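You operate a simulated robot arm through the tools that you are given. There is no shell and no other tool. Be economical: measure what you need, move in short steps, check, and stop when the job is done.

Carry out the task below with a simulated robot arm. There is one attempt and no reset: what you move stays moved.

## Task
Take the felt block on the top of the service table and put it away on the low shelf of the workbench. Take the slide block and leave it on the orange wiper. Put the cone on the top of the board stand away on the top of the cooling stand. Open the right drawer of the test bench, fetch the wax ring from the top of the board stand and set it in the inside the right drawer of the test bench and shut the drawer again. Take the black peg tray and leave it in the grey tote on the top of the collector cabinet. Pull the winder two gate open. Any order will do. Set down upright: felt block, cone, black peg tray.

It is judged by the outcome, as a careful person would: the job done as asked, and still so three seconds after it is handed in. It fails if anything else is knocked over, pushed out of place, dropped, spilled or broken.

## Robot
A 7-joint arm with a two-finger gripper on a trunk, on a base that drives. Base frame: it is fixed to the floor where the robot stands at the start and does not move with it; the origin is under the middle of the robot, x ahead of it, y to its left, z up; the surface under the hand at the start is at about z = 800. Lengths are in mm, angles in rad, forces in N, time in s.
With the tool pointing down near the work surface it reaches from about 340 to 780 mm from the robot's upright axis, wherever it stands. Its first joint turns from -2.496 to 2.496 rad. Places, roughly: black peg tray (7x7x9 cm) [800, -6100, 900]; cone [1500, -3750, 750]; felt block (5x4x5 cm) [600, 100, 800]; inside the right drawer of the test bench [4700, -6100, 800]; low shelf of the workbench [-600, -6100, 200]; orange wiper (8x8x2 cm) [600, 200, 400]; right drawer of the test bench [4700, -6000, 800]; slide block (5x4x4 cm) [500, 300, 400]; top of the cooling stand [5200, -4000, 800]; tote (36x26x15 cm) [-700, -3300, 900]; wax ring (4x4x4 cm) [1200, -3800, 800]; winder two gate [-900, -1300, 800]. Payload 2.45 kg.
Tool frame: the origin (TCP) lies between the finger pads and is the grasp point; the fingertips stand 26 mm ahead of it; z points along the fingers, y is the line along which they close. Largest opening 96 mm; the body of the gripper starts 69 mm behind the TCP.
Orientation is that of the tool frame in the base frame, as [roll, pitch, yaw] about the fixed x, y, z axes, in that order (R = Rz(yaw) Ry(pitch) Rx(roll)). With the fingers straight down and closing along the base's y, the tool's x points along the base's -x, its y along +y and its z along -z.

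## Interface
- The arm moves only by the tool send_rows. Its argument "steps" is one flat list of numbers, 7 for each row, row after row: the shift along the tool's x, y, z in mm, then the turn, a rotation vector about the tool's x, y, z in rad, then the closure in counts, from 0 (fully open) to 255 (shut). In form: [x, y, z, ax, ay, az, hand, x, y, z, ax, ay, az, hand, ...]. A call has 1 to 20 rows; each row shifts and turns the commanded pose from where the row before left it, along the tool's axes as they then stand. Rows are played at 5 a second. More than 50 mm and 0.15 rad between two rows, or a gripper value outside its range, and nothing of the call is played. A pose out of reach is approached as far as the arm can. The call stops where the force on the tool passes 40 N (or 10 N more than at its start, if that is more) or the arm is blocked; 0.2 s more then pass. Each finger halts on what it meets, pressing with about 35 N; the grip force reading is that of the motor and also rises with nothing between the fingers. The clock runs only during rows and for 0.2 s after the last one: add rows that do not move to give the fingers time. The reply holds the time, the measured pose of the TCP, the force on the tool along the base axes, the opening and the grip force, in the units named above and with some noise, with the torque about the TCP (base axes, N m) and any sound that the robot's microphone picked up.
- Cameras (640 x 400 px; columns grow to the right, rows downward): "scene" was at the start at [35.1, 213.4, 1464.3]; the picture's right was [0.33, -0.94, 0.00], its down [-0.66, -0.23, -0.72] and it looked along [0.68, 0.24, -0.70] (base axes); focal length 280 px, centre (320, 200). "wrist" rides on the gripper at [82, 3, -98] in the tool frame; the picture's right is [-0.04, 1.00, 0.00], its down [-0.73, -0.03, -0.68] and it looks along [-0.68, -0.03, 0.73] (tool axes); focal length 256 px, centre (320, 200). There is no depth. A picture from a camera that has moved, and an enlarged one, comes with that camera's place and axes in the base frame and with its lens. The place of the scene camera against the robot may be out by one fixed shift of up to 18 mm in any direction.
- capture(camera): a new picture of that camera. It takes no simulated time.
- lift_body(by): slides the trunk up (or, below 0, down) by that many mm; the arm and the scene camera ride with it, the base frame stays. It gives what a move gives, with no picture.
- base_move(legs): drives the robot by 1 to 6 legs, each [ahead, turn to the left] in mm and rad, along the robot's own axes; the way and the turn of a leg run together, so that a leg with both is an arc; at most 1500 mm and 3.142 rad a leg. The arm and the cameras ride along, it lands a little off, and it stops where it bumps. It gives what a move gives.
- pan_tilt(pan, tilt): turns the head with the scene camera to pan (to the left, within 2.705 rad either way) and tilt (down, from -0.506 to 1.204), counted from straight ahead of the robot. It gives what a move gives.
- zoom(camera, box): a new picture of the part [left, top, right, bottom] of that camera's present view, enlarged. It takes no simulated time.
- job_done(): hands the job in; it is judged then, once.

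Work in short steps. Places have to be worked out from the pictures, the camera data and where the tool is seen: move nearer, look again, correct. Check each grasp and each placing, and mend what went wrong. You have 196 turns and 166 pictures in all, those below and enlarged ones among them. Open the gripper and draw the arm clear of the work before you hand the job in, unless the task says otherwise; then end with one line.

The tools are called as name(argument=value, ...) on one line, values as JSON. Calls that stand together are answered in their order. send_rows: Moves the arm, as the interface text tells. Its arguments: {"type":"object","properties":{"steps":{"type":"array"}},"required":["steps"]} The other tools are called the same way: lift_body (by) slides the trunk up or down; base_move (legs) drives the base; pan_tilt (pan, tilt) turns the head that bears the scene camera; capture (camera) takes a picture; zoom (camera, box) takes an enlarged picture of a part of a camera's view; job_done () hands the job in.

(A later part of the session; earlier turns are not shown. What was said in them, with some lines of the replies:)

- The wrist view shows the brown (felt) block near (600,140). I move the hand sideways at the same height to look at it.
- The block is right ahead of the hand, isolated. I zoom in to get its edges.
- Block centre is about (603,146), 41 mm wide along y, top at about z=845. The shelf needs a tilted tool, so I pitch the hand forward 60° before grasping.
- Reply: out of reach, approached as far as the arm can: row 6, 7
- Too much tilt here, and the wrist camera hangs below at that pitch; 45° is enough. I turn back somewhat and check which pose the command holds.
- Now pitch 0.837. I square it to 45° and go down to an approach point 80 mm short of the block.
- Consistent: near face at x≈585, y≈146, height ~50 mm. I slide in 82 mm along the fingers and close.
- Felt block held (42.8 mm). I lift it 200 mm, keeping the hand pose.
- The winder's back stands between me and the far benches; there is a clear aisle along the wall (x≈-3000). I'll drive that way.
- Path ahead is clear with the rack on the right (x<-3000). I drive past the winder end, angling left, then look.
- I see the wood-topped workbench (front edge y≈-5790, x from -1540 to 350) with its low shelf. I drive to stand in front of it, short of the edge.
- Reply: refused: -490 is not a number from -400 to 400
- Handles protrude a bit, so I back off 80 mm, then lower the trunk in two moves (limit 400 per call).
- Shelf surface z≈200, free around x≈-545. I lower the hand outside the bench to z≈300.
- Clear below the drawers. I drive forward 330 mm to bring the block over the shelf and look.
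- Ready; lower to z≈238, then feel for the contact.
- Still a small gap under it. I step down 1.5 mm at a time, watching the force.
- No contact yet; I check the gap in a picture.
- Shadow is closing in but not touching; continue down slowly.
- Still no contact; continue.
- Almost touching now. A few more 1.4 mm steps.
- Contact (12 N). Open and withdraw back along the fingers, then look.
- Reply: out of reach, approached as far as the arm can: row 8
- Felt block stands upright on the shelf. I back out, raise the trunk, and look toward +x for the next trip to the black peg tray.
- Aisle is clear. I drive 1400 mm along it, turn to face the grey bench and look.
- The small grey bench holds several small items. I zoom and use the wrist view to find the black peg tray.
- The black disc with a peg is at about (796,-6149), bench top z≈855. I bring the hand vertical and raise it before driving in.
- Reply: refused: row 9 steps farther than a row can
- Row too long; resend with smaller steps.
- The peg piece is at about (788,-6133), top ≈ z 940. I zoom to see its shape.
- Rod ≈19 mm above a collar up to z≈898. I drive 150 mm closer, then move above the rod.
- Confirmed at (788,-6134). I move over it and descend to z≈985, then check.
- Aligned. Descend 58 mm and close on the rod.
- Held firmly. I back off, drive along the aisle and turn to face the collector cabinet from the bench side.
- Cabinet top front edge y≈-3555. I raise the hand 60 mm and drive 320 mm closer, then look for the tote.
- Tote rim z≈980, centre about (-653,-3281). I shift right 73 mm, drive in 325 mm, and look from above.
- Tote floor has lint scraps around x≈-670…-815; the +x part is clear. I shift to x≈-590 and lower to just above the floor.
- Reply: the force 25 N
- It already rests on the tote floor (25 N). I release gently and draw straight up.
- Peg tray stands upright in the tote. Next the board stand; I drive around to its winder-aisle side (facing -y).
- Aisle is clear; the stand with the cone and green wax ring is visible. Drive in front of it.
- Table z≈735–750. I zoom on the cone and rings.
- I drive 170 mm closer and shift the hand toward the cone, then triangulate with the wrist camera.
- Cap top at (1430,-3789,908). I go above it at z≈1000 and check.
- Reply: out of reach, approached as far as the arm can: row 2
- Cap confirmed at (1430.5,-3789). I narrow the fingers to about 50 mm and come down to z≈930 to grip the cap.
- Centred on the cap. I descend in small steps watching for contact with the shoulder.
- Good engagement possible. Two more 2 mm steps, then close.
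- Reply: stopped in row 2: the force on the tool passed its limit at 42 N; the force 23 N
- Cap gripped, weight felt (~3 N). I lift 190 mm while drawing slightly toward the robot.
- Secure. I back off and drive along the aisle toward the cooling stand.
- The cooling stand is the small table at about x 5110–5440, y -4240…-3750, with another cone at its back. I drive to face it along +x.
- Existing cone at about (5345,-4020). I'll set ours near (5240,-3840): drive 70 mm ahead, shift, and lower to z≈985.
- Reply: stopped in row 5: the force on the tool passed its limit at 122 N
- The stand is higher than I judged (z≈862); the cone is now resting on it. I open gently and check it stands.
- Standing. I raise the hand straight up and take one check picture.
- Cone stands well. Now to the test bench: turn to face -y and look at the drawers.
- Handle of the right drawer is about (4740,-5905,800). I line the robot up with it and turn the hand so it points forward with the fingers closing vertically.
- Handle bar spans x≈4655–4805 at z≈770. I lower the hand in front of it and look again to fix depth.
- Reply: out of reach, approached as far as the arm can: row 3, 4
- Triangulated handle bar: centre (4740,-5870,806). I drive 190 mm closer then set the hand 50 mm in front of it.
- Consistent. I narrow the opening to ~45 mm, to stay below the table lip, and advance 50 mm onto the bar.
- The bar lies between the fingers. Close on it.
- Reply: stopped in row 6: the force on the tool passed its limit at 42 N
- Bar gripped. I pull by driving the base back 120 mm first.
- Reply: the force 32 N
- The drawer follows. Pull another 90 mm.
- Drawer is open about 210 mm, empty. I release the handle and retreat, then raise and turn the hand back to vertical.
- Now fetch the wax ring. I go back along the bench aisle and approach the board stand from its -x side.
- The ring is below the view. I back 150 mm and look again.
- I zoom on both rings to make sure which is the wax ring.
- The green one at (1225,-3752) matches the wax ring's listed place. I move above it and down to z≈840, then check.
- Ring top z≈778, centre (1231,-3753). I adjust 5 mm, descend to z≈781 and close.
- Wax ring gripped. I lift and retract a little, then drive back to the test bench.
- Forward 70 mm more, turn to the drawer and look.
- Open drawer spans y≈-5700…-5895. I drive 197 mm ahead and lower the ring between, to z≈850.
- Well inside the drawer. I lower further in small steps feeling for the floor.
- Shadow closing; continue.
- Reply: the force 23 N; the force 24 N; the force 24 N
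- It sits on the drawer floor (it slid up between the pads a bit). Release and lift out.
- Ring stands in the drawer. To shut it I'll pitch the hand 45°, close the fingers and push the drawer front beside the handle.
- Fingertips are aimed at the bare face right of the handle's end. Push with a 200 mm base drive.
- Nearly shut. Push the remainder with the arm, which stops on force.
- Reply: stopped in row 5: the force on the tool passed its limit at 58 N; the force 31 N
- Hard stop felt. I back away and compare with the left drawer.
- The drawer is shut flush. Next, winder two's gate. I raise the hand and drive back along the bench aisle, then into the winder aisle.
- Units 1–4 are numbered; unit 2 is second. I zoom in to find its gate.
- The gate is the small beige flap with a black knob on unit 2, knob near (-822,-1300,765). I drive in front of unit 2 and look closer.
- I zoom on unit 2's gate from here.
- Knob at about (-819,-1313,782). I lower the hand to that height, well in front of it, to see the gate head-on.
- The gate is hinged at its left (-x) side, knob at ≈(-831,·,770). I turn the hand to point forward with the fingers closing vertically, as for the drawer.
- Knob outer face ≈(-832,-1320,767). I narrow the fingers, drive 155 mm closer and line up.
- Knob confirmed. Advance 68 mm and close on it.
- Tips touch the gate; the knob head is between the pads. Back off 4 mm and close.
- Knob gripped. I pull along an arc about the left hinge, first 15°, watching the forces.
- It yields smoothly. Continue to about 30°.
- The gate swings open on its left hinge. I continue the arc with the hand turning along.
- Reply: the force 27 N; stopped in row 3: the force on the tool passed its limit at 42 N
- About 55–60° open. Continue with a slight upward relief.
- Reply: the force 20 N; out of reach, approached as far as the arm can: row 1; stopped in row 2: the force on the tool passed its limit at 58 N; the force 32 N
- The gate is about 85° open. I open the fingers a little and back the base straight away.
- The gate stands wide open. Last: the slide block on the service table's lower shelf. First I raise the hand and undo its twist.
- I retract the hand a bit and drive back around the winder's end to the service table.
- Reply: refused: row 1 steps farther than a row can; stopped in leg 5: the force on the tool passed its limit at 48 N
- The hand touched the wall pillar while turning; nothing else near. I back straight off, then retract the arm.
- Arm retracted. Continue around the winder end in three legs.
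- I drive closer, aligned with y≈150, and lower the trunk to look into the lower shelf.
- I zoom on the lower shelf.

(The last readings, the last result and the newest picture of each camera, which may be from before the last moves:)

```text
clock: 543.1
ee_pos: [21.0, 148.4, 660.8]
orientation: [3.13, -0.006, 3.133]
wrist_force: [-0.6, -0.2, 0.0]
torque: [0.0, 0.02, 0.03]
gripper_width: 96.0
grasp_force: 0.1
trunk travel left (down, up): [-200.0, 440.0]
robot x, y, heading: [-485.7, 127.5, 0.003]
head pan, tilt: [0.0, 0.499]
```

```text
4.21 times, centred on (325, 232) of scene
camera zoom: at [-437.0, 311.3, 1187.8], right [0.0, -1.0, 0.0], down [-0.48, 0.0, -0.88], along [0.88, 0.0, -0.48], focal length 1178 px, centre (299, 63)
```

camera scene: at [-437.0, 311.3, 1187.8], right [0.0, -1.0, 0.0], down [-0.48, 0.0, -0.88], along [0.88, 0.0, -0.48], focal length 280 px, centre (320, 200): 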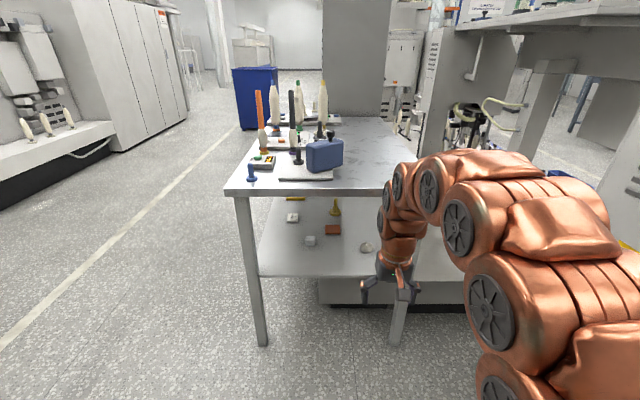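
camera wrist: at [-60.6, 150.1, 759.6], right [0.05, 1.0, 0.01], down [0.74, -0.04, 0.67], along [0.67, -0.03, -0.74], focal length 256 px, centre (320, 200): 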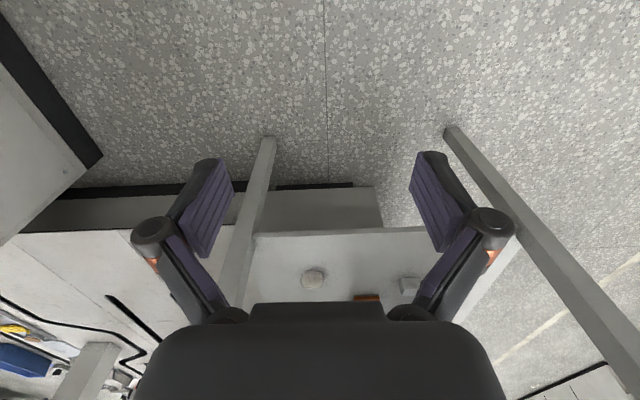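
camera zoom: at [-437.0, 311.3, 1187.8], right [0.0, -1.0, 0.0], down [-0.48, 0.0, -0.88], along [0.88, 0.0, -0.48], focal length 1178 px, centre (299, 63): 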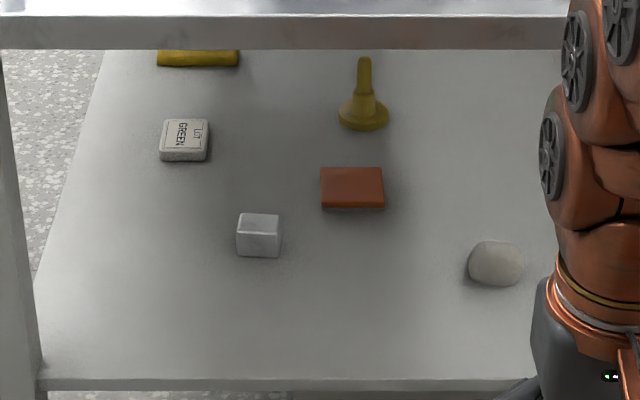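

The silver slide block is near (550,353) and the orange wiper near (620,250) on the shelf (z≈400). I pitch the hand 45°, shift left and lower it in front of the table.

send_rows(steps=[-40, 25, 0, 0, 0, 0, 0, -40, 25, 0, 0, 0, 0, 0, -20, 40, 0, 0, 0, 0, 0, 0, 40, 0, 0, -0.15, 0, 0, 0, 40, 0, 0, -0.15, 0, 0, 0, 20, 0, 0, -0.15, 0, 0, 0, 0, 0, 0, -0.15, 0, 0, 0, 0, 0, 0, -0.15, 0, 0, 0, 0, 0, 0, -0.035, 0, 0, 27, 0, 27, 0, 0, 0, 0, 27, 0, 27, 0, 0, 0, 0, 27, 0, 27, 0, 0, 0, 0, 0, 0, 0, 0, 0, 0, 0])

capture(camera="wrist")

```text
clock: 545.9
ee_pos: [121.9, 338.0, 547.5]
orientation: [3.127, 0.78, 3.122]
wrist_force: [0.4, 0.4, 1.0]
torque: [0.02, 0.02, 0.03]
gripper_width: 96.2
grasp_force: 0.0
trunk travel left (down, up): [-200.0, 440.0]
robot x, y, heading: [-485.8, 122.1, -0.0]
head pan, tilt: [0.0, 0.499]
```

```text
39 pictures are left
camera wrist: at [-5.8, 341.8, 560.3], right [0.04, 1.0, 0.04], down [0.04, -0.04, 1.0], along [1.0, -0.04, -0.04], focal length 256 px, centre (320, 200)
```

wrist: 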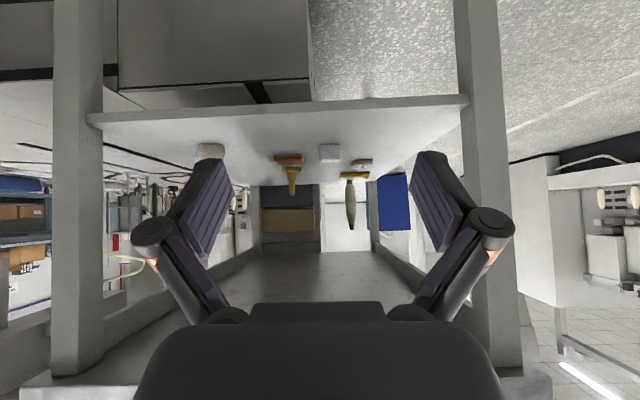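

Block seen straight ahead under the table. I drive 250 mm ahead so the camera gets nearer.

base_move(legs=[[250, 0]])

capture(camera="wrist")

capture(camera="scene")

```text
clock: 547.7
ee_pos: [372.2, 336.8, 548.3]
orientation: [3.128, 0.78, 3.123]
wrist_force: [-0.4, 0.0, -0.2]
torque: [-0.02, -0.01, 0.01]
gripper_width: 95.9
grasp_force: 0.1
trunk travel left (down, up): [-200.0, 440.0]
robot x, y, heading: [-237.7, 126.5, -0.008]
head pan, tilt: [0.0, 0.499]
```

```text
38 pictures are left
camera wrist: at [244.3, 341.0, 560.2], right [0.04, 1.0, 0.04], down [0.04, -0.04, 1.0], along [1.0, -0.04, -0.05], focal length 256 px, centre (320, 200)
```

wrist: 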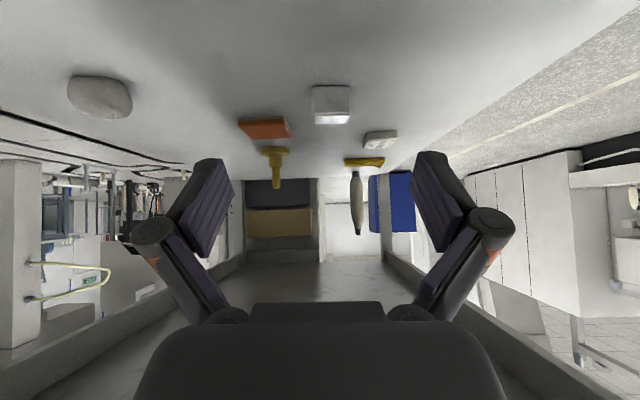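

```text
37 pictures are left
camera scene: at [-186.9, 311.2, 1187.8], right [0.0, -1.0, 0.0], down [-0.48, 0.0, -0.88], along [0.88, 0.0, -0.48], focal length 280 px, centre (320, 200)
```

scene: 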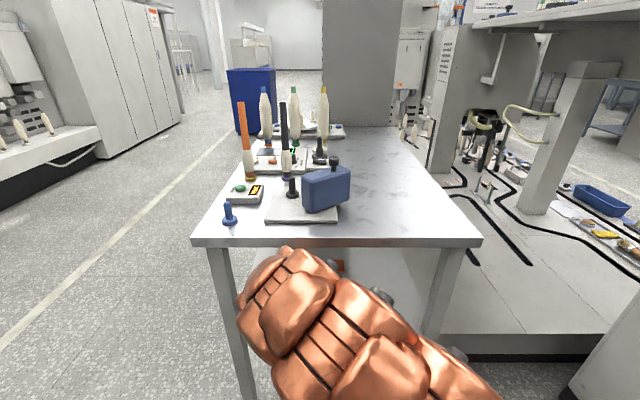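

I zoom on the block and wiper for edges.

zoom(camera="wrist", box=[220, 60, 412, 180])

```text
3.33 times, centred on (316, 120) of wrist
camera zoom: at [244.3, 341.0, 560.2], right [0.04, 1.0, 0.04], down [0.04, -0.04, 1.0], along [1.0, -0.04, -0.05], focal length 853 px, centre (333, 467)
```

zoom: 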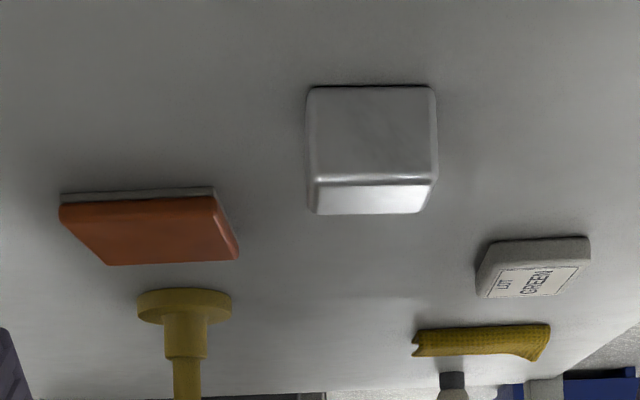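

Distance is ambiguous (x 520–565), so I move a little nearer and lower for a second fix.

send_rows(steps=[-7, 5, 41, 0, 0, 0, 0, -7, 5, 41, 0, 0, 0, 0, 0, 0, 0, 0, 0, 0, 0])

zoom(camera="wrist", box=[200, 0, 440, 150])

```text
clock: 548.5
ee_pos: [440.5, 347.4, 499.3]
orientation: [3.125, 0.78, 3.123]
wrist_force: [-1.2, 0.6, 0.3]
torque: [0.0, -0.02, 0.01]
gripper_width: 96.0
grasp_force: 0.0
trunk travel left (down, up): [-200.0, 440.0]
robot x, y, heading: [-239.9, 126.5, -0.005]
head pan, tilt: [0.0, 0.499]
```

```text
2.67 times, centred on (320, 75) of wrist
camera zoom: at [313.0, 351.1, 511.9], right [0.04, 1.0, 0.04], down [0.04, -0.04, 1.0], along [1.0, -0.04, -0.05], focal length 683 px, centre (320, 533)
```

zoom: 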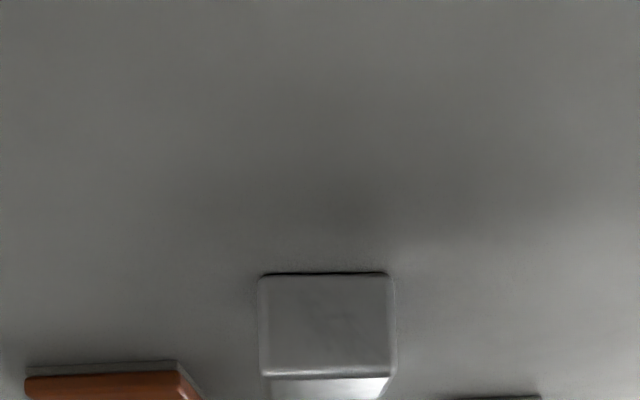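

Fix now: block near face x≈535, y≈348, shelf z≈412–419. I drive 80 mm ahead to an approach spot and check.

base_move(legs=[[80, 0]])

capture(camera="wrist")

```text
clock: 549.7
ee_pos: [515.1, 346.2, 498.1]
orientation: [3.132, 0.777, 3.122]
wrist_force: [-0.9, -0.1, -0.4]
torque: [0.04, 0.0, 0.0]
gripper_width: 95.7
grasp_force: 0.1
trunk travel left (down, up): [-200.0, 440.0]
robot x, y, heading: [-154.3, 128.7, -0.003]
head pan, tilt: [0.0, 0.499]
stopped in leg 1: the robot was blocked; the commanded pose is now the measured one
```

```text
34 pictures are left
camera wrist: at [387.2, 349.5, 511.1], right [0.04, 1.0, 0.03], down [0.05, -0.04, 1.0], along [1.0, -0.04, -0.05], focal length 256 px, centre (320, 200)
```

wrist: 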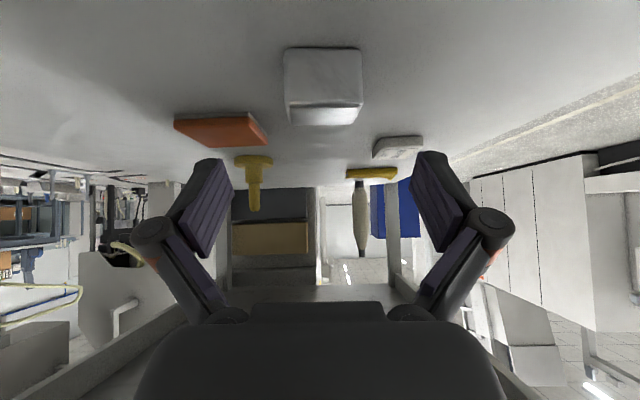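

The robot was blocked by something; I check with the scene camera.

capture(camera="scene")

```text
33 pictures are left
camera scene: at [-110.6, 310.2, 1188.2], right [0.0, -1.0, 0.0], down [-0.48, 0.0, -0.88], along [0.88, 0.0, -0.48], focal length 280 px, centre (320, 200)
```

scene: 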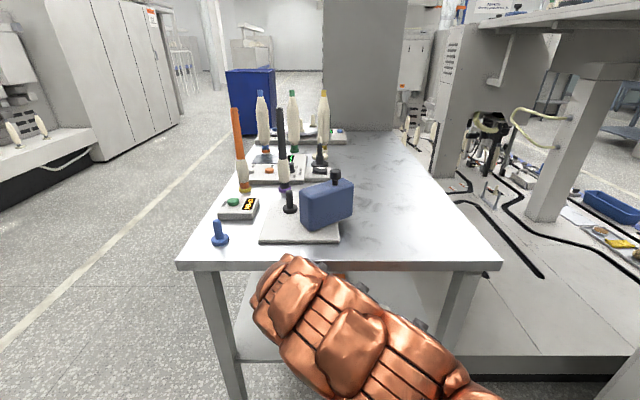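

The forearm rests against the tabletop edge. I back out, lower the trunk 190 mm, and raise the hand relative to it so the arm passes lower.

base_move(legs=[[-220, 0]])

lift_body(by=-190)

send_rows(steps=[-27, 0, -27, 0, 0, 0, 0, -27, 0, -27, 0, 0, 0, 0, -27, 0, -27, 0, 0, 0, 0, -27, 0, -27, 0, 0, 0, 0, -27, 0, -27, 0, 0, 0, 0, 0, 0, 0, 0, 0, 0, 0])

capture(camera="scene")

```text
clock: 551.4
ee_pos: [296.0, 345.6, 495.8]
orientation: [3.135, 0.773, 3.124]
wrist_force: [0.6, 0.4, -0.1]
torque: [-0.02, -0.02, 0.0]
gripper_width: 96.2
grasp_force: 0.2
trunk travel left (down, up): [-200.0, 440.0]
robot x, y, heading: [-376.9, 129.0, -0.002]
head pan, tilt: [0.0, 0.499]
```

```text
clock: 553.5
ee_pos: [295.5, 345.9, 306.2]
orientation: [3.136, 0.774, 3.123]
wrist_force: [-0.2, 0.2, -1.1]
torque: [0.0, 0.02, -0.05]
gripper_width: 96.1
grasp_force: 0.1
trunk travel left (down, up): [-10.0, 630.0]
robot x, y, heading: [-379.0, 122.1, -0.003]
head pan, tilt: [0.0, 0.499]
```

```text
clock: 554.9
ee_pos: [298.1, 344.2, 497.2]
orientation: [3.137, 0.775, 3.124]
wrist_force: [-0.1, 0.2, -0.9]
torque: [-0.04, -0.03, 0.0]
gripper_width: 96.5
grasp_force: 0.0
trunk travel left (down, up): [-10.0, 630.0]
robot x, y, heading: [-377.2, 124.3, 0.0]
head pan, tilt: [0.0, 0.499]
```

```text
32 pictures are left
camera scene: at [-329.0, 311.1, 997.8], right [0.0, -1.0, 0.0], down [-0.48, 0.0, -0.88], along [0.88, 0.0, -0.48], focal length 280 px, centre (320, 200)
```

scene: 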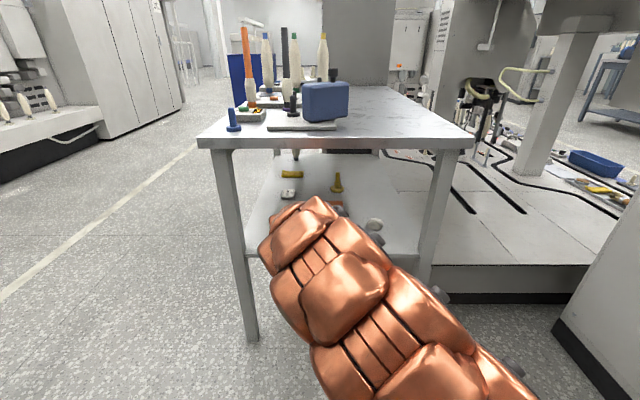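

Now the arm is well below the tabletop. Drive in 220 mm.

base_move(legs=[[220, 0]])

capture(camera="wrist")

```text
clock: 556.5
ee_pos: [519.4, 344.8, 497.6]
orientation: [3.134, 0.776, 3.123]
wrist_force: [0.5, 0.1, 0.6]
torque: [-0.02, 0.03, 0.02]
gripper_width: 96.0
grasp_force: 0.0
trunk travel left (down, up): [-10.0, 630.0]
robot x, y, heading: [-158.1, 122.4, -0.001]
head pan, tilt: [0.0, 0.499]
```

```text
31 pictures are left
camera wrist: at [391.5, 349.2, 510.6], right [0.04, 1.0, 0.03], down [0.05, -0.04, 1.0], along [1.0, -0.04, -0.05], focal length 256 px, centre (320, 200)
```

wrist: 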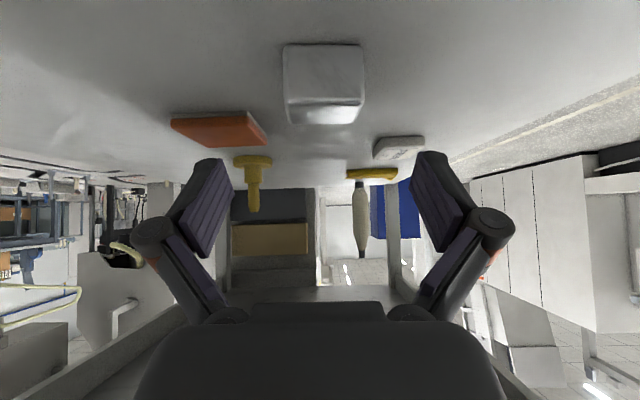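

Block: near face x≈530, y≈348, width 45, shelf z≈417, top ≈450. I slide the fingers around it and close.

send_rows(steps=[8, 2, 26, 0, 0, 0, 0, 8, 1, 27, 0, 0, 0, 0, 0, 0, 0, 0, 0, 0, 0])

send_rows(steps=[0, 0, 0, 0, 0, 0, 255, 0, 0, 0, 0, 0, 0, 255, 0, 0, 0, 0, 0, 0, 255, 0, 0, 0, 0, 0, 0, 255, 0, 0, 0, 0, 0, 0, 255, 0, 0, 0, 0, 0, 0, 255])

capture(camera="wrist")

```text
clock: 557.4
ee_pos: [545.5, 348.0, 447.8]
orientation: [3.135, 0.776, 3.124]
wrist_force: [0.1, -0.5, -0.5]
torque: [0.01, 0.01, 0.01]
gripper_width: 96.1
grasp_force: 0.0
trunk travel left (down, up): [-10.0, 630.0]
robot x, y, heading: [-154.6, 125.7, -0.002]
head pan, tilt: [0.0, 0.499]
```

```text
clock: 558.8
ee_pos: [545.0, 348.4, 449.3]
orientation: [3.135, 0.777, 3.125]
wrist_force: [0.8, 0.0, 2.1]
torque: [0.03, 0.05, -0.03]
gripper_width: 43.2
grasp_force: 35.1
trunk travel left (down, up): [-10.0, 630.0]
robot x, y, heading: [-158.7, 125.5, -0.001]
head pan, tilt: [0.0, 0.499]
```

```text
30 pictures are left
camera wrist: at [417.2, 352.3, 461.4], right [0.04, 1.0, 0.03], down [0.05, -0.04, 1.0], along [1.0, -0.04, -0.05], focal length 256 px, centre (320, 200)
```

wrist: 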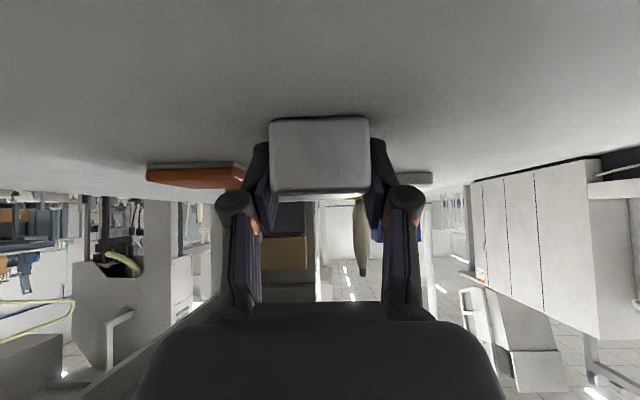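

Block held (43 mm). The wiper's near edge is x≈620, y≈240. I lift 45 mm, shift -108 mm in y, and drive 113 mm ahead.

send_rows(steps=[-16, 0, -16, 0, 0, 0, 255, -16, 0, -16, 0, 0, 0, 255, 0, -36, 0, 0, 0, 0, 255, 0, -36, 0, 0, 0, 0, 255, 0, -36, 0, 0, 0, 0, 255, 0, 0, 0, 0, 0, 0, 255])

base_move(legs=[[60, 0]])

capture(camera="wrist")

capture(camera="scene")

```text
clock: 560.1
ee_pos: [545.1, 239.1, 494.3]
orientation: [3.135, 0.773, 3.126]
wrist_force: [0.5, -1.0, -1.1]
torque: [0.01, 0.01, -0.03]
gripper_width: 43.4
grasp_force: 34.9
trunk travel left (down, up): [-10.0, 630.0]
robot x, y, heading: [-154.4, 125.7, -0.005]
head pan, tilt: [0.0, 0.499]
```

```text
clock: 560.9
ee_pos: [550.3, 239.2, 486.5]
orientation: [-3.139, 0.759, 3.132]
wrist_force: [0.5, -0.3, -1.6]
torque: [-0.01, 0.02, 0.01]
gripper_width: 43.4
grasp_force: 35.3
trunk travel left (down, up): [-10.0, 630.0]
robot x, y, heading: [-146.3, 124.3, -0.006]
head pan, tilt: [0.0, 0.499]
stopped in leg 1: the robot was blocked; the commanded pose is now the measured one
```

```text
29 pictures are left
camera wrist: at [422.3, 243.3, 501.5], right [0.04, 1.0, 0.03], down [0.06, -0.03, 1.0], along [1.0, -0.04, -0.06], focal length 256 px, centre (320, 200)
```

wrist: 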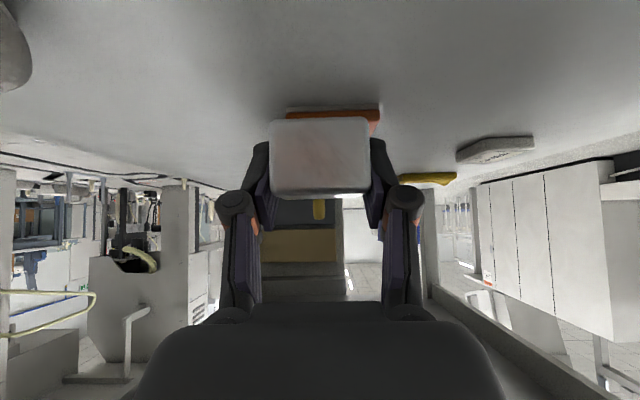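

```text
28 pictures are left
camera scene: at [-97.3, 311.1, 997.9], right [0.0, -1.0, 0.0], down [-0.48, 0.0, -0.88], along [0.88, 0.0, -0.48], focal length 280 px, centre (320, 200)
```

scene: 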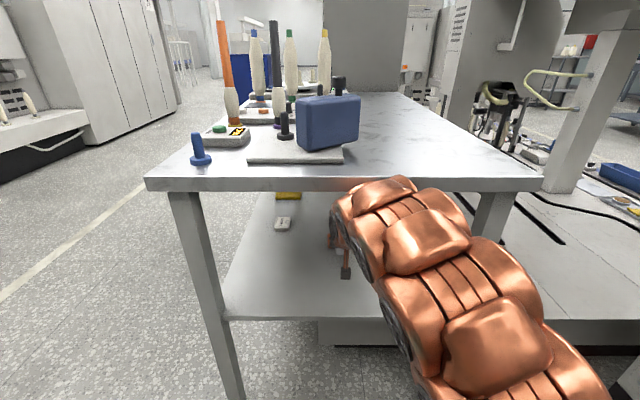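

The elbow touches the table edge again. I back 35 mm and extend the arm instead, which also flattens the elbow.

base_move(legs=[[-35, 0]])

send_rows(steps=[-8, 0, 0, 0, -0.017, 0, 255, -21, 0, 20, 0, 0, 0, 255, -21, 0, 20, 0, 0, 0, 255, -21, 0, 20, 0, 0, 0, 255, 0, 0, 0, 0, 0, 0, 255])

capture(camera="scene")

```text
clock: 561.8
ee_pos: [515.5, 238.9, 488.7]
orientation: [-3.141, 0.765, 3.129]
wrist_force: [-0.7, -0.8, -1.1]
torque: [0.0, 0.01, 0.03]
gripper_width: 43.2
grasp_force: 35.3
trunk travel left (down, up): [-10.0, 630.0]
robot x, y, heading: [-178.1, 125.0, 0.001]
head pan, tilt: [0.0, 0.499]
```

```text
clock: 563.0
ee_pos: [590.3, 241.8, 500.4]
orientation: [-3.135, 0.786, 3.139]
wrist_force: [0.8, 1.4, 0.1]
torque: [-0.02, 0.04, -0.03]
gripper_width: 43.2
grasp_force: 35.1
trunk travel left (down, up): [-10.0, 630.0]
robot x, y, heading: [-189.9, 124.5, 0.001]
head pan, tilt: [0.0, 0.499]
```

```text
27 pictures are left
camera scene: at [-195.0, 310.6, 1002.6], right [0.01, -1.0, 0.0], down [-0.43, 0.0, -0.9], along [0.9, 0.01, -0.43], focal length 280 px, centre (320, 200)
```

scene: 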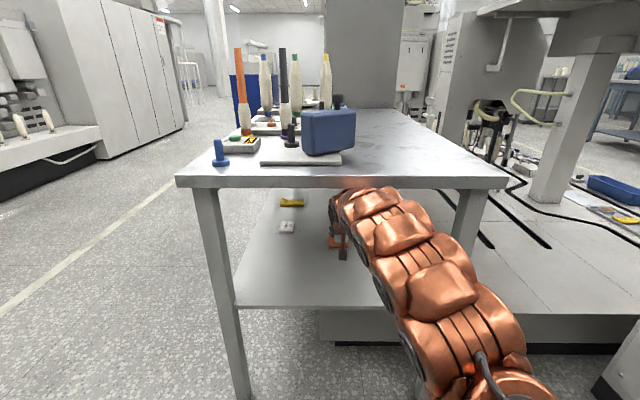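

The scene camera shows the robot tipping back a little: the forearm is pressing up under the table edge. I undo the extension at once.

send_rows(steps=[21, 0, -20, 0, 0, 0, 255, 21, 0, -20, 0, 0, 0, 255, 21, 0, -20, 0, 0, 0, 255, 0, 0, 0, 0, 0, 0, 255])

base_move(legs=[[-150, 0]])

capture(camera="scene")

```text
clock: 564.0
ee_pos: [521.9, 239.9, 497.0]
orientation: [3.138, 0.782, 3.128]
wrist_force: [-0.9, 0.4, -0.6]
torque: [0.01, 0.0, 0.0]
gripper_width: 43.3
grasp_force: 34.8
trunk travel left (down, up): [-10.0, 630.0]
robot x, y, heading: [-180.5, 127.6, 0.001]
head pan, tilt: [0.0, 0.499]
```

```text
clock: 565.3
ee_pos: [371.2, 237.3, 493.9]
orientation: [3.141, 0.781, 3.129]
wrist_force: [0.1, -0.4, -0.7]
torque: [-0.04, -0.04, 0.0]
gripper_width: 43.2
grasp_force: 34.7
trunk travel left (down, up): [-10.0, 630.0]
robot x, y, heading: [-331.4, 125.5, 0.004]
head pan, tilt: [0.0, 0.499]
```

```text
26 pictures are left
camera scene: at [-283.4, 311.0, 997.8], right [0.0, -1.0, 0.0], down [-0.48, 0.0, -0.88], along [0.88, 0.0, -0.48], focal length 280 px, centre (320, 200)
```

scene: 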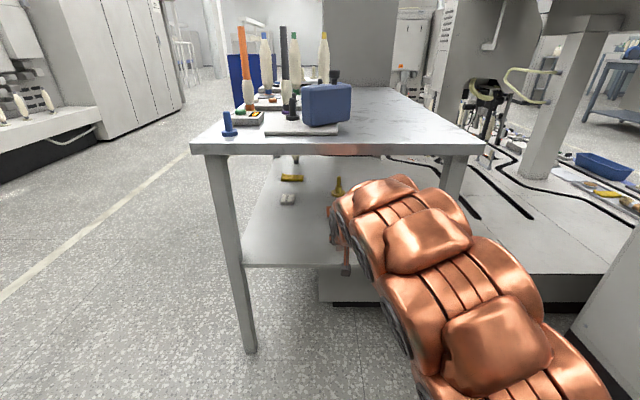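

Level again, table undisturbed. The 45° hand makes the forearm too high, so I'll set the block down near the shelf's front and regrasp it with a flatter hand (pitch ≈1.1).

base_move(legs=[[85, 0]])

send_rows(steps=[14, 0, 14, 0, 0, 0, 255, 12, 0, 12, 0, 0, 0, 255, 2, 0, 2, 0, 0, 0, 255, 0, 0, 0, 0, 0, 0, 255])

capture(camera="wrist")

```text
clock: 566.4
ee_pos: [456.5, 239.2, 493.2]
orientation: [3.141, 0.781, 3.128]
wrist_force: [-0.2, 0.3, -1.9]
torque: [-0.01, -0.02, 0.01]
gripper_width: 43.3
grasp_force: 35.1
trunk travel left (down, up): [-10.0, 630.0]
robot x, y, heading: [-249.8, 126.6, -0.002]
head pan, tilt: [0.0, 0.499]
```

```text
clock: 567.4
ee_pos: [455.5, 238.7, 454.3]
orientation: [-3.141, 0.78, 3.128]
wrist_force: [0.0, 0.4, -1.4]
torque: [-0.02, -0.02, 0.0]
gripper_width: 43.4
grasp_force: 35.2
trunk travel left (down, up): [-10.0, 630.0]
robot x, y, heading: [-249.2, 125.5, 0.002]
head pan, tilt: [0.0, 0.499]
```

```text
25 pictures are left
camera wrist: at [327.9, 242.7, 466.0], right [0.04, 1.0, 0.03], down [0.04, -0.03, 1.0], along [1.0, -0.04, -0.04], focal length 256 px, centre (320, 200)
```

wrist: 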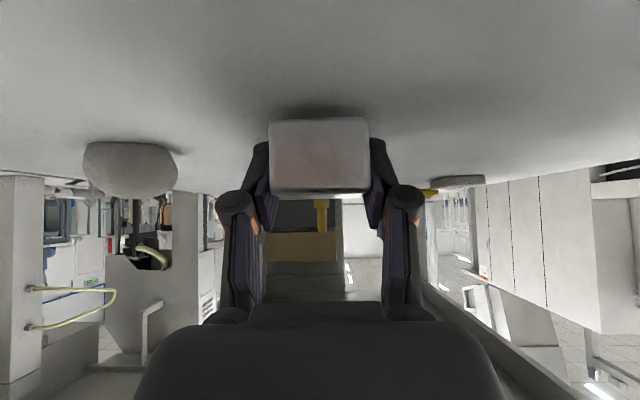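

A few mm above the shelf; step down to contact.

send_rows(steps=[1.4, 0, 1.4, 0, 0, 0, 255, 1.4, 0, 1.4, 0, 0, 0, 255, 0, 0, 0, 0, 0, 0, 255])

send_rows(steps=[1.4, 0, 1.4, 0, 0, 0, 255, 0, 0, 0, 0, 0, 0, 255])

```text
clock: 568.2
ee_pos: [456.6, 237.8, 450.5]
orientation: [-3.141, 0.78, 3.128]
wrist_force: [0.2, 0.5, -1.5]
torque: [0.03, -0.02, 0.03]
gripper_width: 43.3
grasp_force: 35.3
trunk travel left (down, up): [-10.0, 630.0]
robot x, y, heading: [-248.9, 128.2, -0.001]
head pan, tilt: [0.0, 0.499]
```

```text
clock: 568.8
ee_pos: [456.0, 238.6, 448.1]
orientation: [-3.14, 0.781, 3.128]
wrist_force: [1.2, -0.4, 1.5]
torque: [0.04, 0.02, 0.02]
gripper_width: 43.4
grasp_force: 34.8
trunk travel left (down, up): [-10.0, 630.0]
robot x, y, heading: [-243.9, 127.9, 0.004]
head pan, tilt: [0.0, 0.499]
```

Contact. I release, withdraw 70 mm along the fingers, and flatten the hand to pitch 1.1.

send_rows(steps=[0, 0, 0, 0, 0, 0, 150, 0, 0, 0, 0, 0, 0, 0, 0, 0, 0, 0, 0, 0, 0, 0, 0, 0, 0, 0, 0, 0, 0, 0, 0, 0, 0, 0, 0, 0, 0, -35, 0, 0, 0, 0, 0, 0, -35, 0, 0, 0, 0, 0, 0, 0, 0, -0.15, 0, 0, 0, 0, 0, 0, -0.15, 0, 0, 0, 0, 0, 0, -0.02, 0, 0, 20, 0, 1, 0, 0, 0, 0, 0, 0, 0, 0, 0, 0, 0])

capture(camera="wrist")

```text
clock: 571.4
ee_pos: [399.5, 238.9, 479.7]
orientation: [-3.141, 1.1, 3.128]
wrist_force: [0.4, -0.4, 0.0]
torque: [-0.01, 0.02, 0.04]
gripper_width: 95.8
grasp_force: 0.0
trunk travel left (down, up): [-10.0, 630.0]
robot x, y, heading: [-245.1, 127.2, 0.0]
head pan, tilt: [0.0, 0.499]
```

```text
24 pictures are left
camera wrist: at [272.8, 243.3, 451.5], right [0.03, 1.0, 0.04], down [-0.27, -0.03, 0.96], along [0.96, -0.04, 0.27], focal length 256 px, centre (320, 200)
```

wrist: 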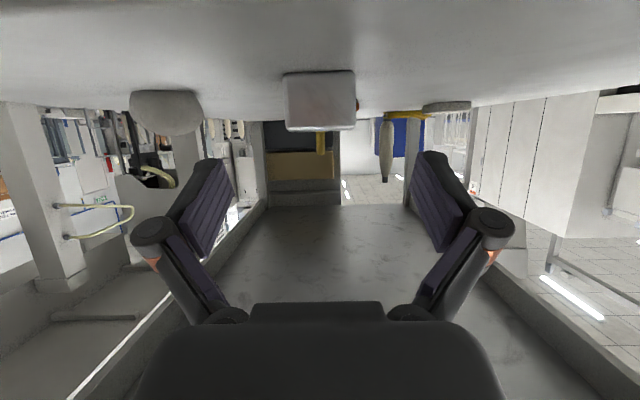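

Pitch 1.1 reached, block straight ahead. Advance 58 mm and close.

send_rows(steps=[0, 0, 29, 0, 0, 0, 0, 0, 0, 29, 0, 0, 0, 0, 0, 0, 0, 0, 0, 0, 0, 0, 0, 0, 0, 0, 0, 255, 0, 0, 0, 0, 0, 0, 255, 0, 0, 0, 0, 0, 0, 255, 0, 0, 0, 0, 0, 0, 255, 0, 0, 0, 0, 0, 0, 255, 0, 0, 0, 0, 0, 0, 255])

capture(camera="wrist")

```text
clock: 573.4
ee_pos: [449.4, 236.9, 452.7]
orientation: [-3.141, 1.101, 3.127]
wrist_force: [0.4, -0.7, 1.6]
torque: [-0.04, -0.05, -0.03]
gripper_width: 43.5
grasp_force: 34.9
trunk travel left (down, up): [-10.0, 630.0]
robot x, y, heading: [-245.2, 122.6, -0.002]
head pan, tilt: [0.0, 0.499]
```

```text
23 pictures are left
camera wrist: at [324.7, 242.3, 425.0], right [0.03, 1.0, 0.04], down [-0.27, -0.03, 0.96], along [0.96, -0.04, 0.27], focal length 256 px, centre (320, 200)
```

wrist: 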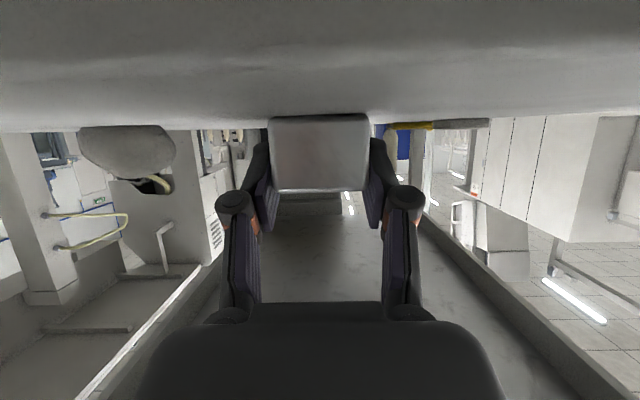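

Regrasped with the flat hand. I lift 32 mm and extend the arm 90 mm forward.

send_rows(steps=[-14, 0, -7, 0, 0, 0, 255, -14, 1, -7, 0, 0, 0, 255, -14, 1, 27, 0, 0, 0, 255, -14, 0, 27, 0, 0, 0, 255, -13, 0, 26, 0, 0, 0, 255, 0, 0, 0, 0, 0, 0, 255])

capture(camera="scene")

```text
clock: 574.8
ee_pos: [539.1, 240.0, 485.1]
orientation: [3.141, 1.102, 3.129]
wrist_force: [0.2, 0.0, -1.7]
torque: [-0.01, 0.02, 0.0]
gripper_width: 43.4
grasp_force: 35.1
trunk travel left (down, up): [-10.0, 630.0]
robot x, y, heading: [-249.6, 125.5, 0.003]
head pan, tilt: [0.0, 0.499]
```

```text
22 pictures are left
camera scene: at [-198.1, 311.0, 997.8], right [0.0, -1.0, 0.0], down [-0.48, 0.0, -0.88], along [0.88, 0.0, -0.48], focal length 280 px, centre (320, 200)
```

scene: 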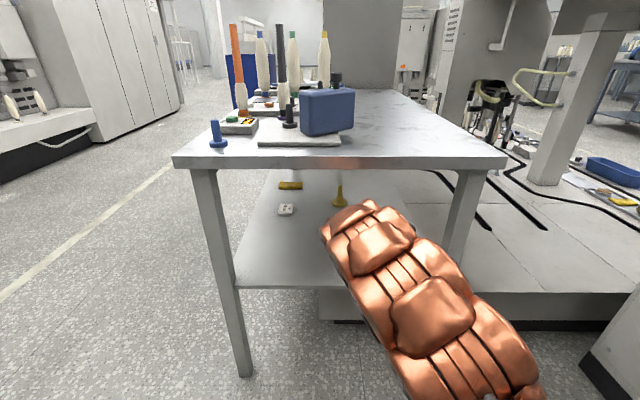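

Much lower now. Drive 60 mm, check, then the rest.

base_move(legs=[[60, 0]])

capture(camera="wrist")

capture(camera="scene")

```text
clock: 575.8
ee_pos: [599.7, 238.3, 485.7]
orientation: [-3.141, 1.099, 3.129]
wrist_force: [0.0, 0.0, -0.6]
torque: [0.0, -0.03, 0.02]
gripper_width: 43.7
grasp_force: 34.8
trunk travel left (down, up): [-10.0, 630.0]
robot x, y, heading: [-185.3, 126.0, -0.002]
head pan, tilt: [0.0, 0.499]
```

```text
21 pictures are left
camera wrist: at [474.7, 243.7, 456.9], right [0.03, 1.0, 0.04], down [-0.27, -0.03, 0.96], along [0.96, -0.04, 0.27], focal length 256 px, centre (320, 200)
```

wrist: 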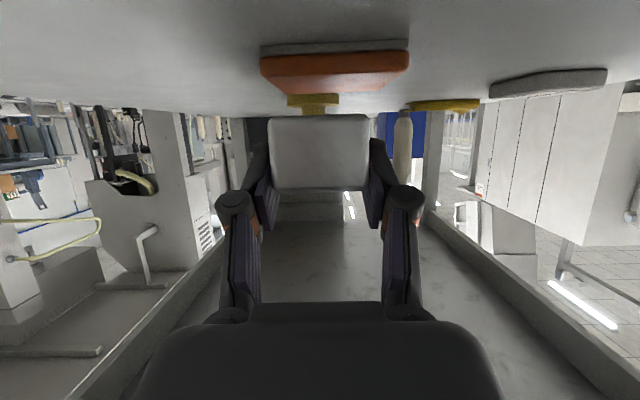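

```text
20 pictures are left
camera scene: at [-138.4, 311.1, 997.8], right [0.0, -1.0, 0.0], down [-0.48, 0.0, -0.88], along [0.88, 0.0, -0.48], focal length 280 px, centre (320, 200)
```

scene: 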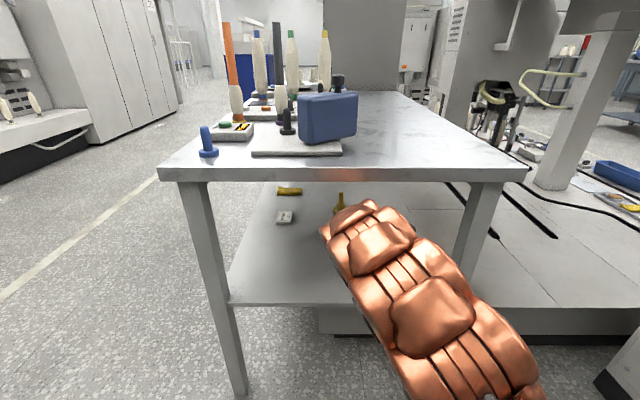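

Wiper: near edge x≈620, centre y≈246, top ≈432. Drive the last 52 mm, shift 7 mm left.

base_move(legs=[[52, 0]])

send_rows(steps=[0, 7, 0, 0, 0, 0, 255, 0, 0, 0, 0, 0, 0, 255])

capture(camera="wrist")

capture(camera="scene")

```text
clock: 576.7
ee_pos: [653.7, 239.4, 485.3]
orientation: [-3.142, 1.099, 3.128]
wrist_force: [0.3, 0.3, -0.6]
torque: [-0.02, 0.0, 0.01]
gripper_width: 43.2
grasp_force: 34.8
trunk travel left (down, up): [-10.0, 630.0]
robot x, y, heading: [-132.5, 124.0, 0.004]
head pan, tilt: [0.0, 0.499]
```

```text
clock: 577.3
ee_pos: [653.2, 246.6, 486.1]
orientation: [3.14, 1.1, 3.129]
wrist_force: [-0.3, 0.6, -0.8]
torque: [-0.04, 0.01, -0.02]
gripper_width: 43.2
grasp_force: 34.6
trunk travel left (down, up): [-10.0, 630.0]
robot x, y, heading: [-133.8, 126.0, -0.001]
head pan, tilt: [0.0, 0.499]
```

```text
19 pictures are left
camera wrist: at [527.4, 250.6, 457.1], right [0.03, 1.0, 0.04], down [-0.27, -0.03, 0.96], along [0.96, -0.04, 0.27], focal length 256 px, centre (320, 200)
```

wrist: 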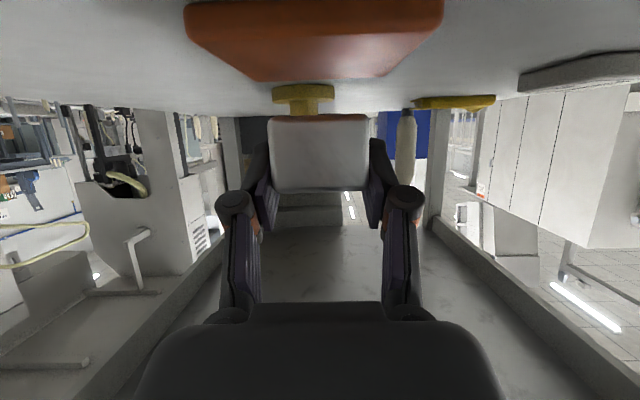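

```text
18 pictures are left
camera scene: at [-85.9, 311.2, 997.8], right [0.0, -1.0, 0.0], down [-0.48, 0.0, -0.88], along [0.88, 0.0, -0.48], focal length 280 px, centre (320, 200)
```

scene: 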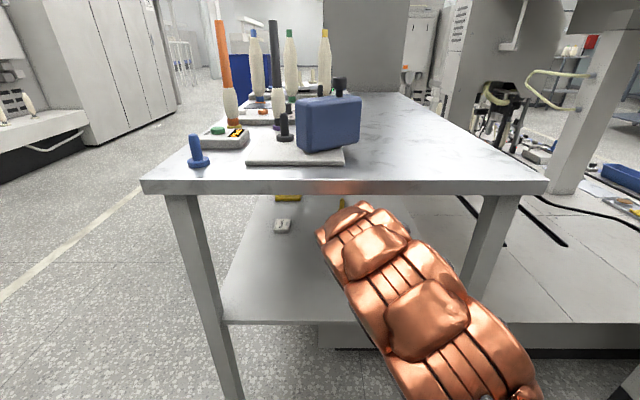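

Centred over the wiper (x 614–705, y≈245, top ≈428). Lower to just above, then feel for contact.

send_rows(steps=[9, 0, 4.5, 0, 0, 0, 255, 7, 0, 3.6, 0, 0, 0, 255, 0, 0, 0, 0, 0, 0, 255])

send_rows(steps=[1.8, 0, 0.9, 0, 0, 0, 255, 0, 0, 0, 0, 0, 0, 255])

send_rows(steps=[1.8, 0, 0.9, 0, 0, 0, 255, 0, 0, 0, 0, 0, 0, 255])

capture(camera="wrist")

```text
clock: 578.1
ee_pos: [652.2, 246.6, 466.1]
orientation: [3.14, 1.099, 3.127]
wrist_force: [0.7, -0.6, -2.1]
torque: [0.01, -0.01, -0.01]
gripper_width: 43.5
grasp_force: 35.2
trunk travel left (down, up): [-10.0, 630.0]
robot x, y, heading: [-134.7, 123.2, 0.003]
head pan, tilt: [0.0, 0.499]
```

```text
clock: 578.7
ee_pos: [652.4, 246.3, 467.8]
orientation: [3.139, 1.102, 3.127]
wrist_force: [-6.7, -2.6, 20.8]
torque: [-0.24, 3.46, 0.36]
gripper_width: 43.2
grasp_force: 34.9
trunk travel left (down, up): [-10.0, 630.0]
robot x, y, heading: [-133.6, 122.9, -0.003]
head pan, tilt: [0.0, 0.499]
```

```text
clock: 579.2
ee_pos: [652.9, 246.6, 467.2]
orientation: [3.141, 1.106, 3.126]
wrist_force: [-9.9, -1.6, 20.0]
torque: [-0.16, 3.6, 0.1]
gripper_width: 43.3
grasp_force: 34.8
trunk travel left (down, up): [-10.0, 630.0]
robot x, y, heading: [-134.4, 123.1, -0.0]
head pan, tilt: [0.0, 0.499]
stopped in row 2: the force on the tool passed its limit at 42 N (the readings are from after the stop); the commanded pose is now the measured one
```

```text
17 pictures are left
camera wrist: at [527.3, 250.6, 439.1], right [0.03, 1.0, 0.04], down [-0.28, -0.03, 0.96], along [0.96, -0.04, 0.28], focal length 256 px, centre (320, 200)
```

wrist: 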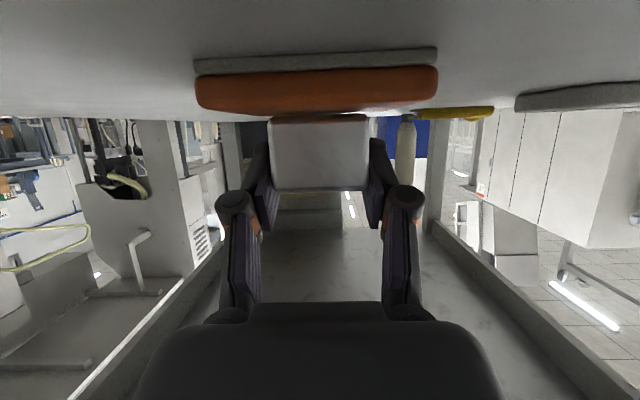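

The torque shows the hand's rear is touching the shelf, and the block is within a few mm of the wiper top. That tiny gap is acceptable: I ease up 1 mm and open.

send_rows(steps=[-0.9, 0, -0.4, 0, 0, 0, 255, 0, 0, 0, 0, 0, 0, 180, 0, 0, 0, 0, 0, 0, 140, 0, 0, 0, 0, 0, 0, 100, 0, 0, 0, 0, 0, 0, 60, 0, 0, 0, 0, 0, 0, 60])

capture(camera="wrist")

```text
clock: 580.6
ee_pos: [652.7, 246.8, 467.5]
orientation: [3.139, 1.108, 3.126]
wrist_force: [-3.0, -2.1, 23.2]
torque: [-0.17, 3.46, 0.12]
gripper_width: 73.3
grasp_force: 0.1
trunk travel left (down, up): [-10.0, 630.0]
robot x, y, heading: [-137.9, 125.3, -0.001]
head pan, tilt: [0.0, 0.499]
```

```text
16 pictures are left
camera wrist: at [527.4, 250.6, 439.0], right [0.03, 1.0, 0.04], down [-0.28, -0.03, 0.96], along [0.96, -0.04, 0.28], focal length 256 px, centre (320, 200)
```

wrist: 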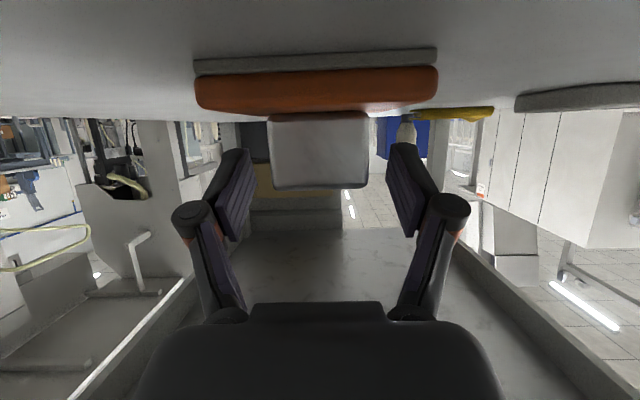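

The block sits on the wiper. Withdraw along the fingers, then back out.

send_rows(steps=[0, 0, -10, 0, 0, 0, 60, 0, 0, -30, 0, 0, 0, 60, 0, 0, -40, 0, 0, 0, 60, 0, 0, 0, 0, 0, 0, 60])

zoom(camera="wrist", box=[180, 40, 460, 200])

base_move(legs=[[-350, 0]])

capture(camera="scene")

```text
clock: 581.6
ee_pos: [581.6, 248.1, 503.3]
orientation: [3.139, 1.105, 3.128]
wrist_force: [-0.1, -0.1, -0.1]
torque: [0.0, 0.02, 0.0]
gripper_width: 73.6
grasp_force: 0.0
trunk travel left (down, up): [-10.0, 630.0]
robot x, y, heading: [-134.3, 126.3, 0.0]
head pan, tilt: [0.0, 0.499]
```

```text
2.29 times, centred on (320, 120) of wrist
camera zoom: at [456.0, 252.4, 474.3], right [0.03, 1.0, 0.04], down [-0.28, -0.03, 0.96], along [0.96, -0.04, 0.28], focal length 585 px, centre (320, 383)
```

zoom: 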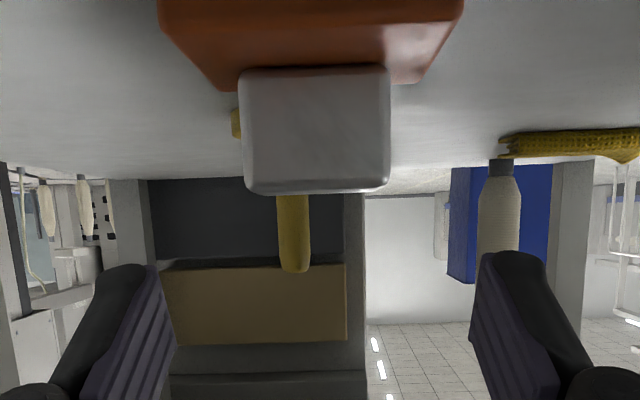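

```text
clock: 583.8
ee_pos: [229.4, 248.1, 503.6]
orientation: [3.141, 1.104, 3.125]
wrist_force: [0.2, 0.8, -0.6]
torque: [-0.01, -0.01, -0.03]
gripper_width: 73.5
grasp_force: 0.0
trunk travel left (down, up): [-10.0, 630.0]
robot x, y, heading: [-483.8, 124.8, 0.003]
head pan, tilt: [0.0, 0.499]
```

```text
14 pictures are left
camera scene: at [-437.2, 311.0, 997.8], right [0.0, -1.0, 0.0], down [-0.48, 0.0, -0.88], along [0.88, 0.0, -0.48], focal length 280 px, centre (320, 200)
```

scene: 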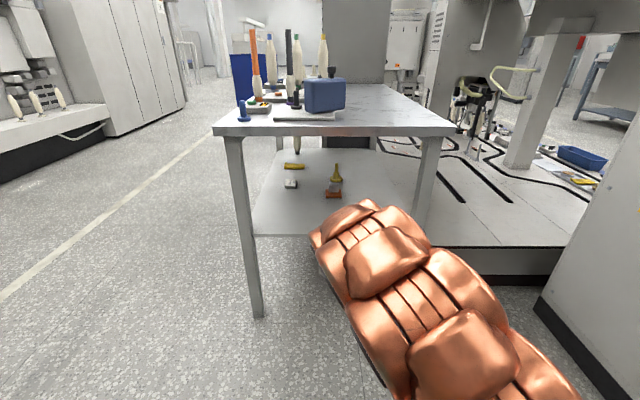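

zoom(camera="scene", box=[270, 140, 390, 220])

```text
5.00 times, centred on (330, 180) of scene
camera zoom: at [-437.2, 311.0, 997.8], right [0.0, -1.0, 0.0], down [-0.48, 0.0, -0.88], along [0.88, 0.0, -0.48], focal length 1399 px, centre (270, 300)
```

zoom: 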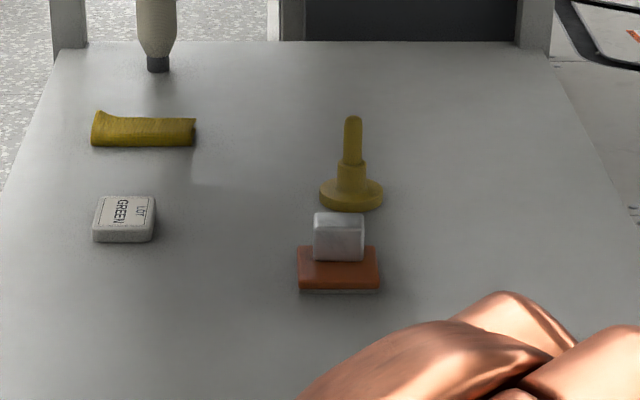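

The slide block rests squarely on the orange wiper; everything else is in place. I open the gripper fully, back off a little more and hand in.

base_move(legs=[[-200, 0]])

send_rows(steps=[0, 0, 0, 0, 0, 0, 0, 0, 0, 0, 0, 0, 0, 0, 0, 0, 0, 0, 0, 0, 0])

capture(camera="scene")

```text
clock: 585.4
ee_pos: [27.7, 248.8, 502.5]
orientation: [3.14, 1.104, 3.128]
wrist_force: [0.8, -0.7, 0.2]
torque: [-0.02, -0.02, -0.01]
gripper_width: 73.4
grasp_force: 0.1
trunk travel left (down, up): [-10.0, 630.0]
robot x, y, heading: [-686.8, 125.4, 0.008]
head pan, tilt: [0.0, 0.499]
```

```text
clock: 586.2
ee_pos: [28.1, 248.0, 503.7]
orientation: [3.139, 1.105, 3.129]
wrist_force: [0.3, 0.8, 0.1]
torque: [0.02, -0.05, 0.0]
gripper_width: 95.9
grasp_force: 0.2
trunk travel left (down, up): [-10.0, 630.0]
robot x, y, heading: [-689.3, 123.9, 0.004]
head pan, tilt: [0.0, 0.499]
```

```text
12 pictures are left
camera scene: at [-639.7, 311.1, 997.8], right [0.0, -1.0, 0.0], down [-0.48, 0.0, -0.88], along [0.88, 0.0, -0.48], focal length 280 px, centre (320, 200)
```

scene: 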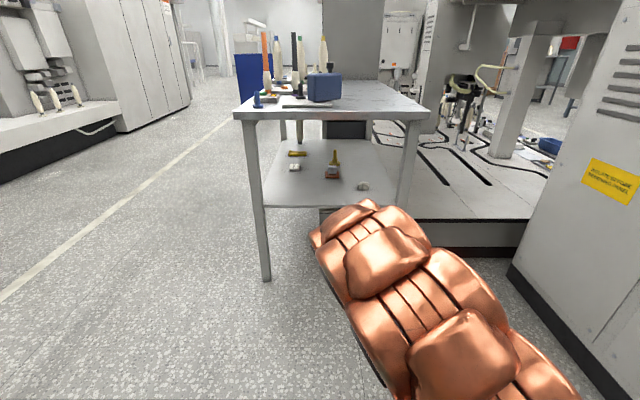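

All is in order and the arm is clear; handing in.

job_done()

```text
The job is handed in.
```

All six jobs are done and handed in: felt block on the workbench's low shelf, slide block on the orange wiper, cone on the cooling stand, wax ring in the shut right drawer, black peg tray in the tote, and the winder two gate pulled open to about 85°. The stand held two similar rings; I took the green one, which best matched the listed place. The cone met the cooling stand hard (122 N) but stands upright. The arm also touched a wall pillar and bumped and briefly pressed up under the service table's edge, with nothing seen to move.
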